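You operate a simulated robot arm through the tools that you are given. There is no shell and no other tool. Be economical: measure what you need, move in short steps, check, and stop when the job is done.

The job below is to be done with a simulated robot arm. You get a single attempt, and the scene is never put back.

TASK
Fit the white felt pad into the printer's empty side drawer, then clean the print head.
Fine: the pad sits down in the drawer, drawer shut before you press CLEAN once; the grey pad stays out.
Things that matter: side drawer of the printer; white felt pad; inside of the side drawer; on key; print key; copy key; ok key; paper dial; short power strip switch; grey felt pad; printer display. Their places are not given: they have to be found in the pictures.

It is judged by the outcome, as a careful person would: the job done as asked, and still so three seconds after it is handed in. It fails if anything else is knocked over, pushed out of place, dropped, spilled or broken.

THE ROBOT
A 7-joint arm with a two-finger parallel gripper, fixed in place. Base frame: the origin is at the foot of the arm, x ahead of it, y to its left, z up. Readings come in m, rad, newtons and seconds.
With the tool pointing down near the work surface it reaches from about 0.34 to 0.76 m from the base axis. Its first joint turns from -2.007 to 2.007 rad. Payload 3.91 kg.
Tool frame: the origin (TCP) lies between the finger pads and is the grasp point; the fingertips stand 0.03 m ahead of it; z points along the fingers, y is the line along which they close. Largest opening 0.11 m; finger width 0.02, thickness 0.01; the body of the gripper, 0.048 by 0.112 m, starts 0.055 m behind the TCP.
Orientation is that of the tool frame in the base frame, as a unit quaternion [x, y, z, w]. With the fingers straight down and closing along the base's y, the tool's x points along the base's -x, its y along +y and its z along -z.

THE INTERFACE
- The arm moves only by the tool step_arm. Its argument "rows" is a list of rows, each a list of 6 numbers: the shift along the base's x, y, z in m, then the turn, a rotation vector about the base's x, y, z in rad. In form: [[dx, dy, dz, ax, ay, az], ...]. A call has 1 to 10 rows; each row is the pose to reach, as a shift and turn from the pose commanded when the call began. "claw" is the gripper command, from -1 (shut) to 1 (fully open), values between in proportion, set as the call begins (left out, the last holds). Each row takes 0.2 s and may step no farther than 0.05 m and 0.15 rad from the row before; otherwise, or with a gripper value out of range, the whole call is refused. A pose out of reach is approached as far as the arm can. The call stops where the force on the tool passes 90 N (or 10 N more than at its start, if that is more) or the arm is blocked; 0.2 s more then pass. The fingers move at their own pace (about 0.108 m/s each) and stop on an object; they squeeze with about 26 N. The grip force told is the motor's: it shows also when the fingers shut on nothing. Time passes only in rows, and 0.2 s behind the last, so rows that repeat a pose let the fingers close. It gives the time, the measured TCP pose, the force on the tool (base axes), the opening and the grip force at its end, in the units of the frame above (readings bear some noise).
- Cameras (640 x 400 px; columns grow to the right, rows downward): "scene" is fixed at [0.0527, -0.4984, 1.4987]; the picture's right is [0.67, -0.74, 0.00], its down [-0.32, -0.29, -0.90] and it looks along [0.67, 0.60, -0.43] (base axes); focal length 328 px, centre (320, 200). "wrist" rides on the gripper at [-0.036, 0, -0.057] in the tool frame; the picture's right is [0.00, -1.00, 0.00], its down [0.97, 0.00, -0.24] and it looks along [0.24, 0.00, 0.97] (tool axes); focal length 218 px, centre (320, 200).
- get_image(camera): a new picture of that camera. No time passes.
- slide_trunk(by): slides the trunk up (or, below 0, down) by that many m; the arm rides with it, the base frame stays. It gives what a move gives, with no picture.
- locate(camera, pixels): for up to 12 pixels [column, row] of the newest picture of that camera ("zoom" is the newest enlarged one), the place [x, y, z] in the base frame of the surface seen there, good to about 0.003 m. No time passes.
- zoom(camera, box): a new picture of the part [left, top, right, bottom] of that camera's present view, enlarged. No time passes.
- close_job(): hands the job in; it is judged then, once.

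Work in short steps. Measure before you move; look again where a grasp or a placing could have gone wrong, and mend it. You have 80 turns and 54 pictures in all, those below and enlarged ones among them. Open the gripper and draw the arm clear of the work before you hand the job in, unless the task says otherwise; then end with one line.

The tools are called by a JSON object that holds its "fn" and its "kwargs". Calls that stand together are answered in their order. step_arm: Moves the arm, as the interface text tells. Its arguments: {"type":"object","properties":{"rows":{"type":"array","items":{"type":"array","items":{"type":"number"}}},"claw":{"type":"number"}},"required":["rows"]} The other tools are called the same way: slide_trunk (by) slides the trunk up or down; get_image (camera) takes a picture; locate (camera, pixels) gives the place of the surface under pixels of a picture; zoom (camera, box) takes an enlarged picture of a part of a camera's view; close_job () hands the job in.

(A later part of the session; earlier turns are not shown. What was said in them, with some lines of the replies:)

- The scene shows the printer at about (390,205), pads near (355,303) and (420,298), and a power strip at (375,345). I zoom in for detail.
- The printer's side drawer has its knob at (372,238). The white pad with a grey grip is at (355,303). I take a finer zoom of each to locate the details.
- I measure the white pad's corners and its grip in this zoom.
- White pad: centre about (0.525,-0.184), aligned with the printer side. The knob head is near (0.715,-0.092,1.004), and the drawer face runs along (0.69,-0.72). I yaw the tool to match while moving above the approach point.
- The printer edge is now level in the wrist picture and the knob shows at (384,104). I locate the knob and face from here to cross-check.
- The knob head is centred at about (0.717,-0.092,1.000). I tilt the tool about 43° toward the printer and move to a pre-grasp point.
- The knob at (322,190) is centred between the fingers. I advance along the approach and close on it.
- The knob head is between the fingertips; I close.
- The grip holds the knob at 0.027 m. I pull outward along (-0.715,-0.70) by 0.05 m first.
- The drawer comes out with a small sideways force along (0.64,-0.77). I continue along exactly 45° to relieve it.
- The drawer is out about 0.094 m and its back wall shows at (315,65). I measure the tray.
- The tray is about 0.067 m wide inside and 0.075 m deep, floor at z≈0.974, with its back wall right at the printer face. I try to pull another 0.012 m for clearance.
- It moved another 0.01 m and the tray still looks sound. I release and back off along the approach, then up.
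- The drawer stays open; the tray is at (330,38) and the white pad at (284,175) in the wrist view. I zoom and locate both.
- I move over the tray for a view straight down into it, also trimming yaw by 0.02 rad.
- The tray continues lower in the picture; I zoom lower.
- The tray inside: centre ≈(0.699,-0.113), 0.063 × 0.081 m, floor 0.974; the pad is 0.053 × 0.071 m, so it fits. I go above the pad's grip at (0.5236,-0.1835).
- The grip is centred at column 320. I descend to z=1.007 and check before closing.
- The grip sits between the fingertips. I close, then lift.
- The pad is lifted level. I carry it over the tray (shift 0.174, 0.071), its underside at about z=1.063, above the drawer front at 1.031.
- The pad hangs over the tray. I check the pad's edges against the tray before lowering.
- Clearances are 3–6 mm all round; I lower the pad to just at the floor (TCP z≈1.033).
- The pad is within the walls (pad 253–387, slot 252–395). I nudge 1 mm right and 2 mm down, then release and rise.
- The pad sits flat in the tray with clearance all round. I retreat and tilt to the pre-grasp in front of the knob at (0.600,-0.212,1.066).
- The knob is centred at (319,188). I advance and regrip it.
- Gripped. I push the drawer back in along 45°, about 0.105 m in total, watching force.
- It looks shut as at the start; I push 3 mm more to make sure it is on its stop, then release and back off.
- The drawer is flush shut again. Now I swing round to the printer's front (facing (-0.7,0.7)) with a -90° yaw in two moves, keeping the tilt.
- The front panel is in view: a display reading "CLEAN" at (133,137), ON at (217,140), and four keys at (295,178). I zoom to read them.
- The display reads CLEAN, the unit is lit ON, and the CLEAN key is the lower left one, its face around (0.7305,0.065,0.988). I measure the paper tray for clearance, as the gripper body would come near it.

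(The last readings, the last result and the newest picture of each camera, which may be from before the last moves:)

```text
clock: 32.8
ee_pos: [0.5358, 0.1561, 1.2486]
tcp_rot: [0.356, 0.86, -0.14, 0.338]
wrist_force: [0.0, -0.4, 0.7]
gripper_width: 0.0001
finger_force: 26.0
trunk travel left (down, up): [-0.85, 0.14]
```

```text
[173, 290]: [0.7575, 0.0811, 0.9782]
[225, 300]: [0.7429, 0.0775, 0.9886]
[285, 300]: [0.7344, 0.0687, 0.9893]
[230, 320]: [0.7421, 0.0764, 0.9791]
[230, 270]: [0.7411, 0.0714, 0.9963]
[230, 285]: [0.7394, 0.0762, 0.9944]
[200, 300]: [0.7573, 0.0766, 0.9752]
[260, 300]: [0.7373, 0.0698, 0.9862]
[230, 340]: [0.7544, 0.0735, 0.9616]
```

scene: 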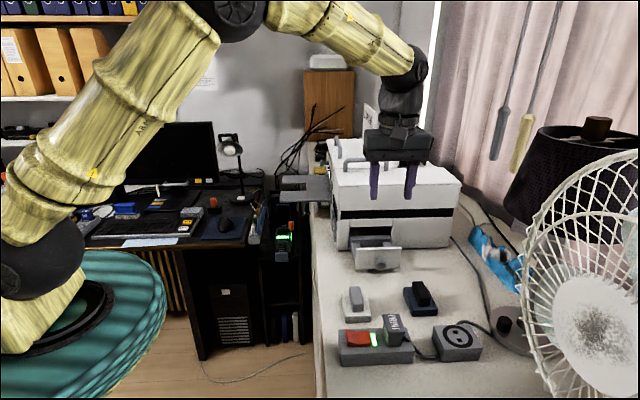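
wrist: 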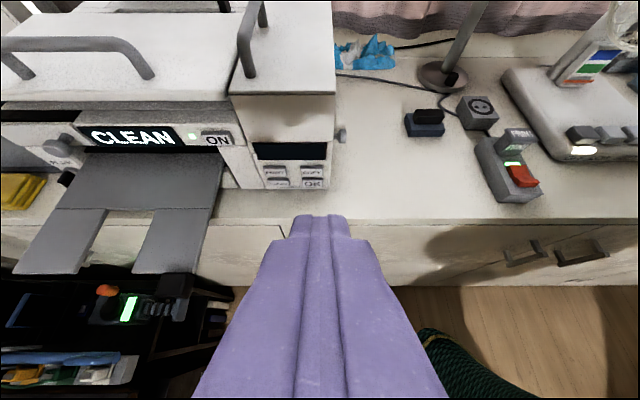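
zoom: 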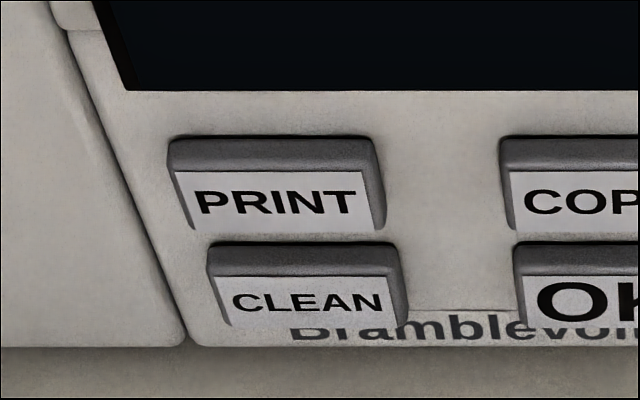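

CLEAN key centre ≈(0.7305,0.065,0.988); the tray's edge is 27 mm clear of the gripper body's planned path. I move the closed fingers to 4 cm in front of the key.

{"fn": "step_arm", "kwargs": {"rows": [[0.0207, -0.0059, -0.0352, 0, 0, 0], [0.0414, -0.0118, -0.0704, 0, 0, 0], [0.0621, -0.0177, -0.1056, 0, 0, 0], [0.0828, -0.0236, -0.1408, 0, 0, 0], [0.1035, -0.0295, -0.176, 0, 0, 0], [0.1242, -0.0354, -0.2112, 0, 0, 0], [0.1448, -0.0411, -0.2466, 0, 0, 0], [0.1448, -0.0411, -0.2466, 0, 0, 0]]}}

{"fn": "get_image", "kwargs": {"camera": "wrist"}}

{"fn": "zoom", "kwargs": {"camera": "scene", "box": [240, 130, 440, 260]}}

```text
clock: 34.6
ee_pos: [0.6804, 0.1139, 1.0027]
tcp_rot: [0.356, 0.86, -0.139, 0.338]
wrist_force: [0.3, 0.8, -0.1]
gripper_width: 0.0
finger_force: 25.7
trunk travel left (down, up): [-0.85, 0.14]
```

```text
17 pictures are left
```

wrist: 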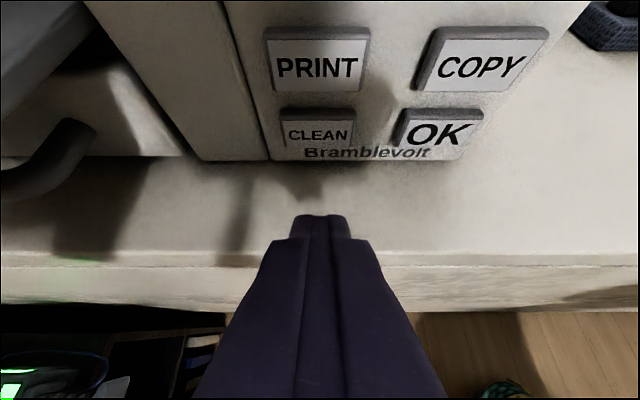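

```text
3.08 times, centred on (340, 195) of scene
```

zoom: 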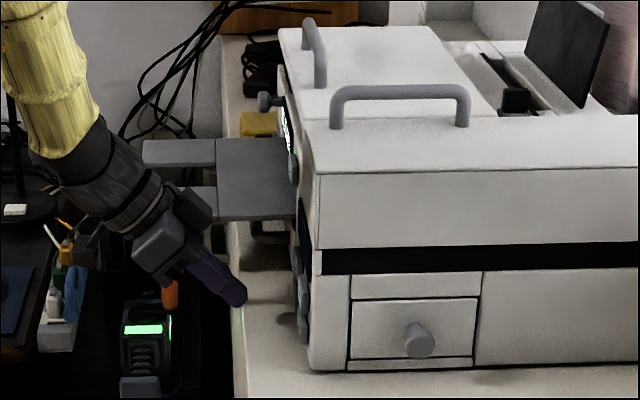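

The CLEAN key at (318,130) is straight ahead of the fingertip. I verify its coordinates from up close.

{"fn": "locate", "kwargs": {"camera": "wrist", "pixels": [[318, 133], [288, 130], [348, 130], [318, 142], [318, 122], [318, 115], [316, 85], [316, 160], [323, 217]]}}

```text
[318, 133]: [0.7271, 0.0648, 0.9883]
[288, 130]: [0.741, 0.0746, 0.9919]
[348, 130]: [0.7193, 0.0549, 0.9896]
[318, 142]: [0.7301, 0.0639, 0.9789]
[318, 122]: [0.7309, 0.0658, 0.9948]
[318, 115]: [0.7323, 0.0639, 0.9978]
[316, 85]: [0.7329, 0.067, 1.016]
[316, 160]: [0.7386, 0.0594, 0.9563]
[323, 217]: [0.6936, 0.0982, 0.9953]
```

Aligned within 1 mm. I advance 0.038 m, to just short of the key.

{"fn": "step_arm", "kwargs": {"rows": [[0.012, -0.012, 0, 0, 0, 0], [0.022, -0.022, 0, 0, 0, 0], [0.027, -0.027, 0, 0, 0, 0], [0.027, -0.027, 0, 0, 0, 0]]}}

{"fn": "get_image", "kwargs": {"camera": "wrist"}}

```text
clock: 35.6
ee_pos: [0.7082, 0.0869, 1.0016]
tcp_rot: [0.356, 0.859, -0.139, 0.339]
wrist_force: [0.0, 0.8, -0.2]
gripper_width: 0.0
finger_force: 26.1
trunk travel left (down, up): [-0.85, 0.14]
```

```text
15 pictures are left
```

wrist: 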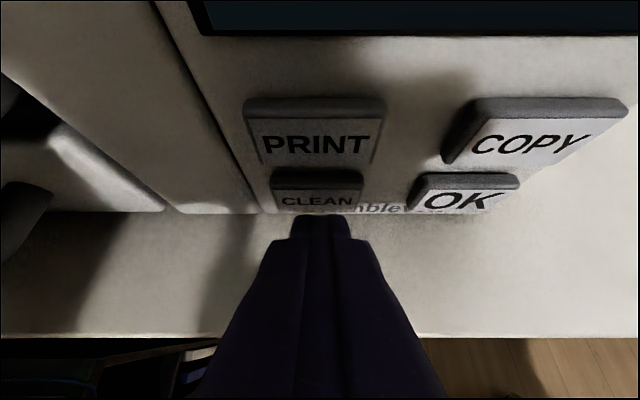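

The tip is right at the lower half of CLEAN, clear of PRINT. I press slowly by 6 mm and read the force.

{"fn": "step_arm", "kwargs": {"rows": [[0.0015, -0.0015, 0, 0, 0, 0], [0.003, -0.003, 0, 0, 0, 0], [0.0043, -0.0043, 0, 0, 0, 0]]}}

```text
clock: 36.4
ee_pos: [0.7116, 0.0825, 1.0022]
tcp_rot: [0.357, 0.859, -0.14, 0.338]
wrist_force: [-1.4, 0.2, 0.3]
gripper_width: 0.0002
finger_force: 26.1
trunk travel left (down, up): [-0.85, 0.14]
```

Only about 1 N so far; I press on a further 4 mm in 1 mm steps.

{"fn": "step_arm", "kwargs": {"rows": [[0.0007, -0.0007, 0, 0, 0, 0], [0.0014, -0.0014, 0, 0, 0, 0], [0.0021, -0.0021, 0, 0, 0, 0], [0.0028, -0.0028, 0, 0, 0, 0]]}}

{"fn": "get_image", "kwargs": {"camera": "wrist"}}

```text
clock: 37.4
ee_pos: [0.7147, 0.0795, 1.002]
tcp_rot: [0.356, 0.86, -0.14, 0.338]
wrist_force: [-1.0, 1.8, 1.6]
gripper_width: 0.0001
finger_force: 25.5
trunk travel left (down, up): [-0.85, 0.14]
```

```text
14 pictures are left
```

wrist: 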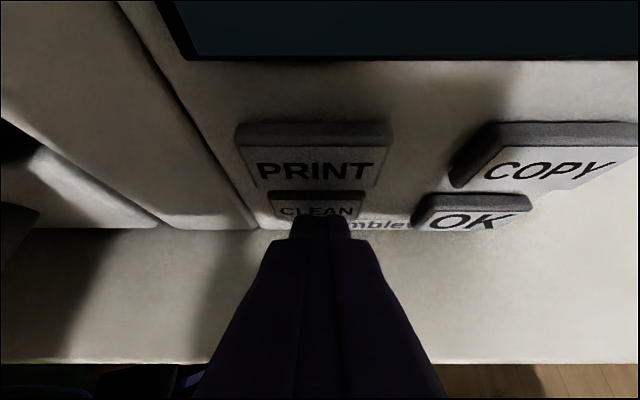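

The key's visible depth is shrinking and force is about 2 N. I go 3 mm further to bottom it.

{"fn": "step_arm", "kwargs": {"rows": [[0.0007, -0.0007, 0, 0, 0, 0], [0.0014, -0.0014, 0, 0, 0, 0], [0.0021, -0.0021, 0, 0, 0, 0]]}}

{"fn": "get_image", "kwargs": {"camera": "wrist"}}

```text
clock: 38.2
ee_pos: [0.7165, 0.0782, 1.0013]
tcp_rot: [0.356, 0.86, -0.139, 0.339]
wrist_force: [-5.2, 5.1, 0.3]
gripper_width: 0.0004
finger_force: 26.5
trunk travel left (down, up): [-0.85, 0.14]
```

```text
13 pictures are left
```

wrist: 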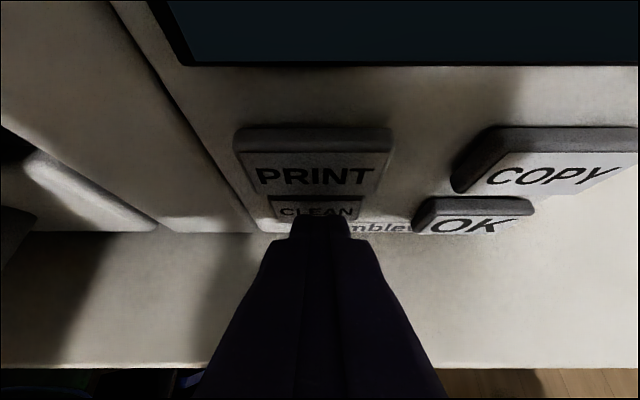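

CLEAN is now well in and force rose to 7 N. One more millimetre in the same stroke confirms the stop.

{"fn": "step_arm", "kwargs": {"rows": [[0.0007, -0.0007, 0, 0, 0, 0], [0.0012, -0.0012, 0, 0, 0, 0]]}}

```text
clock: 38.8
ee_pos: [0.7171, 0.0774, 1.0009]
tcp_rot: [0.356, 0.86, -0.14, 0.337]
wrist_force: [-9.9, 8.6, -2.2]
gripper_width: 0.0
finger_force: 26.2
trunk travel left (down, up): [-0.85, 0.14]
```

Force is climbing steeply (13 N), so the key has bottomed. I back straight off and retreat to look at the display.

{"fn": "step_arm", "kwargs": {"rows": [[-0.015, 0.015, 0, 0, 0, 0], [-0.04, 0.04, 0, 0, 0, 0], [-0.065, 0.055, 0.03, 0, 0, 0], [-0.09, 0.065, 0.07, 0, 0, 0], [-0.115, 0.075, 0.11, 0, 0, 0], [-0.135, 0.085, 0.15, 0, 0, 0], [-0.155, 0.085, 0.19, 0, 0, 0], [-0.18, 0.08, 0.23, 0, 0, 0], [-0.18, 0.08, 0.25, 0, 0, 0]]}}

{"fn": "get_image", "kwargs": {"camera": "wrist"}}

```text
clock: 40.8
ee_pos: [0.5384, 0.1572, 1.2522]
tcp_rot: [0.356, 0.86, -0.14, 0.338]
wrist_force: [0.1, -0.2, 0.6]
gripper_width: 0.0
finger_force: 26.0
trunk travel left (down, up): [-0.85, 0.14]
```

```text
12 pictures are left
```

wrist: 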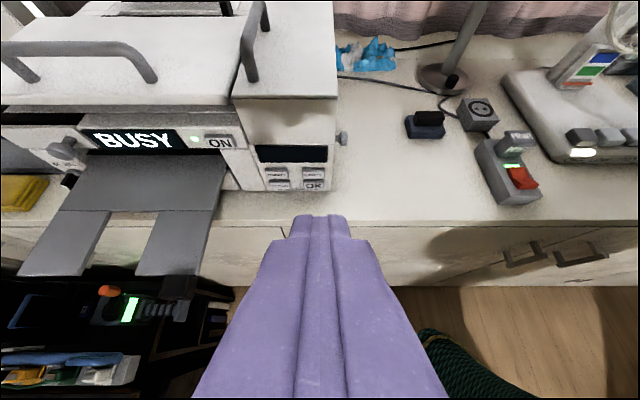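

The display now reads BUSY, so the cleaning run has started. I open the gripper, wait, and watch for it to finish.

{"fn": "step_arm", "kwargs": {"rows": [[0, 0, 0.02, 0, 0, 0], [0, 0, 0.02, 0, 0, 0], [0, 0, 0.02, 0, 0, 0], [0, 0, 0.02, 0, 0, 0], [0, 0, 0.02, 0, 0, 0], [0, 0, 0.02, 0, 0, 0], [0, 0, 0.02, 0, 0, 0], [0, 0, 0.02, 0, 0, 0], [0, 0, 0.02, 0, 0, 0], [0, 0, 0.02, 0, 0, 0]], "claw": 1}}

{"fn": "step_arm", "kwargs": {"rows": [[0, 0, 0, 0, 0, 0], [0, 0, 0, 0, 0, 0], [0, 0, 0, 0, 0, 0], [0, 0, 0, 0, 0, 0], [0, 0, 0, 0, 0, 0], [0, 0, 0, 0, 0, 0], [0, 0, 0, 0, 0, 0], [0, 0, 0, 0, 0, 0], [0, 0, 0, 0, 0, 0], [0, 0, 0, 0, 0, 0]]}}

{"fn": "get_image", "kwargs": {"camera": "wrist"}}

{"fn": "get_image", "kwargs": {"camera": "scene"}}

```text
clock: 43.0
ee_pos: [0.5384, 0.1569, 1.2726]
tcp_rot: [0.357, 0.86, -0.139, 0.338]
wrist_force: [-0.5, 0.1, 0.3]
gripper_width: 0.1097
finger_force: 0.0
trunk travel left (down, up): [-0.85, 0.14]
```

```text
clock: 45.2
ee_pos: [0.5388, 0.1573, 1.2735]
tcp_rot: [0.357, 0.86, -0.14, 0.339]
wrist_force: [-0.6, -0.1, -0.5]
gripper_width: 0.1097
finger_force: 0.1
trunk travel left (down, up): [-0.85, 0.14]
```

```text
11 pictures are left
```

wrist: 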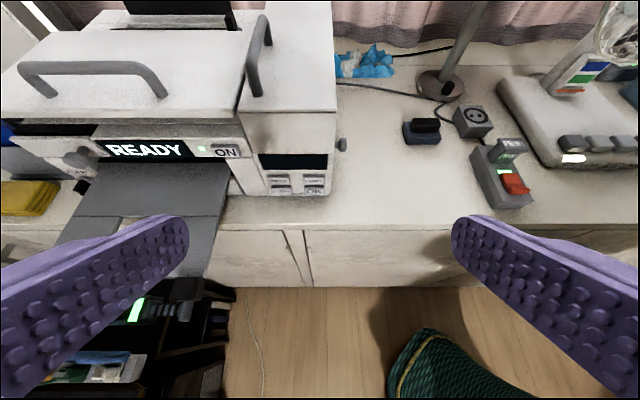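

```text
10 pictures are left
```

scene: 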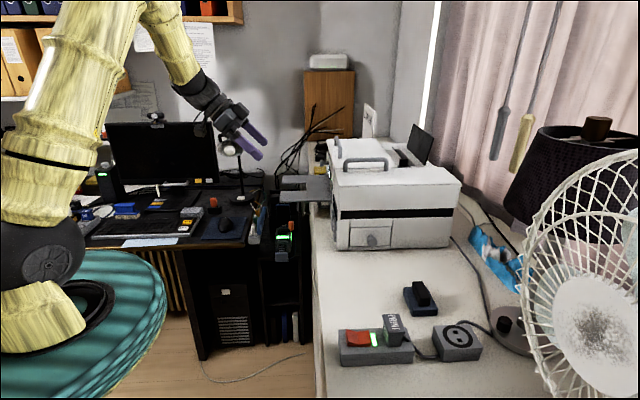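

The display has gone from BUSY to READY. The drawer is shut, the grey pad is where it was, and the gripper is open and clear. I hand the job in.

{"fn": "close_job", "kwargs": {}}

```text
The job is handed in.
```

The white pad sits in the shut side drawer, CLEAN was pressed once, and the printer's display went from BUSY to READY; the grey pad was left out where it was.
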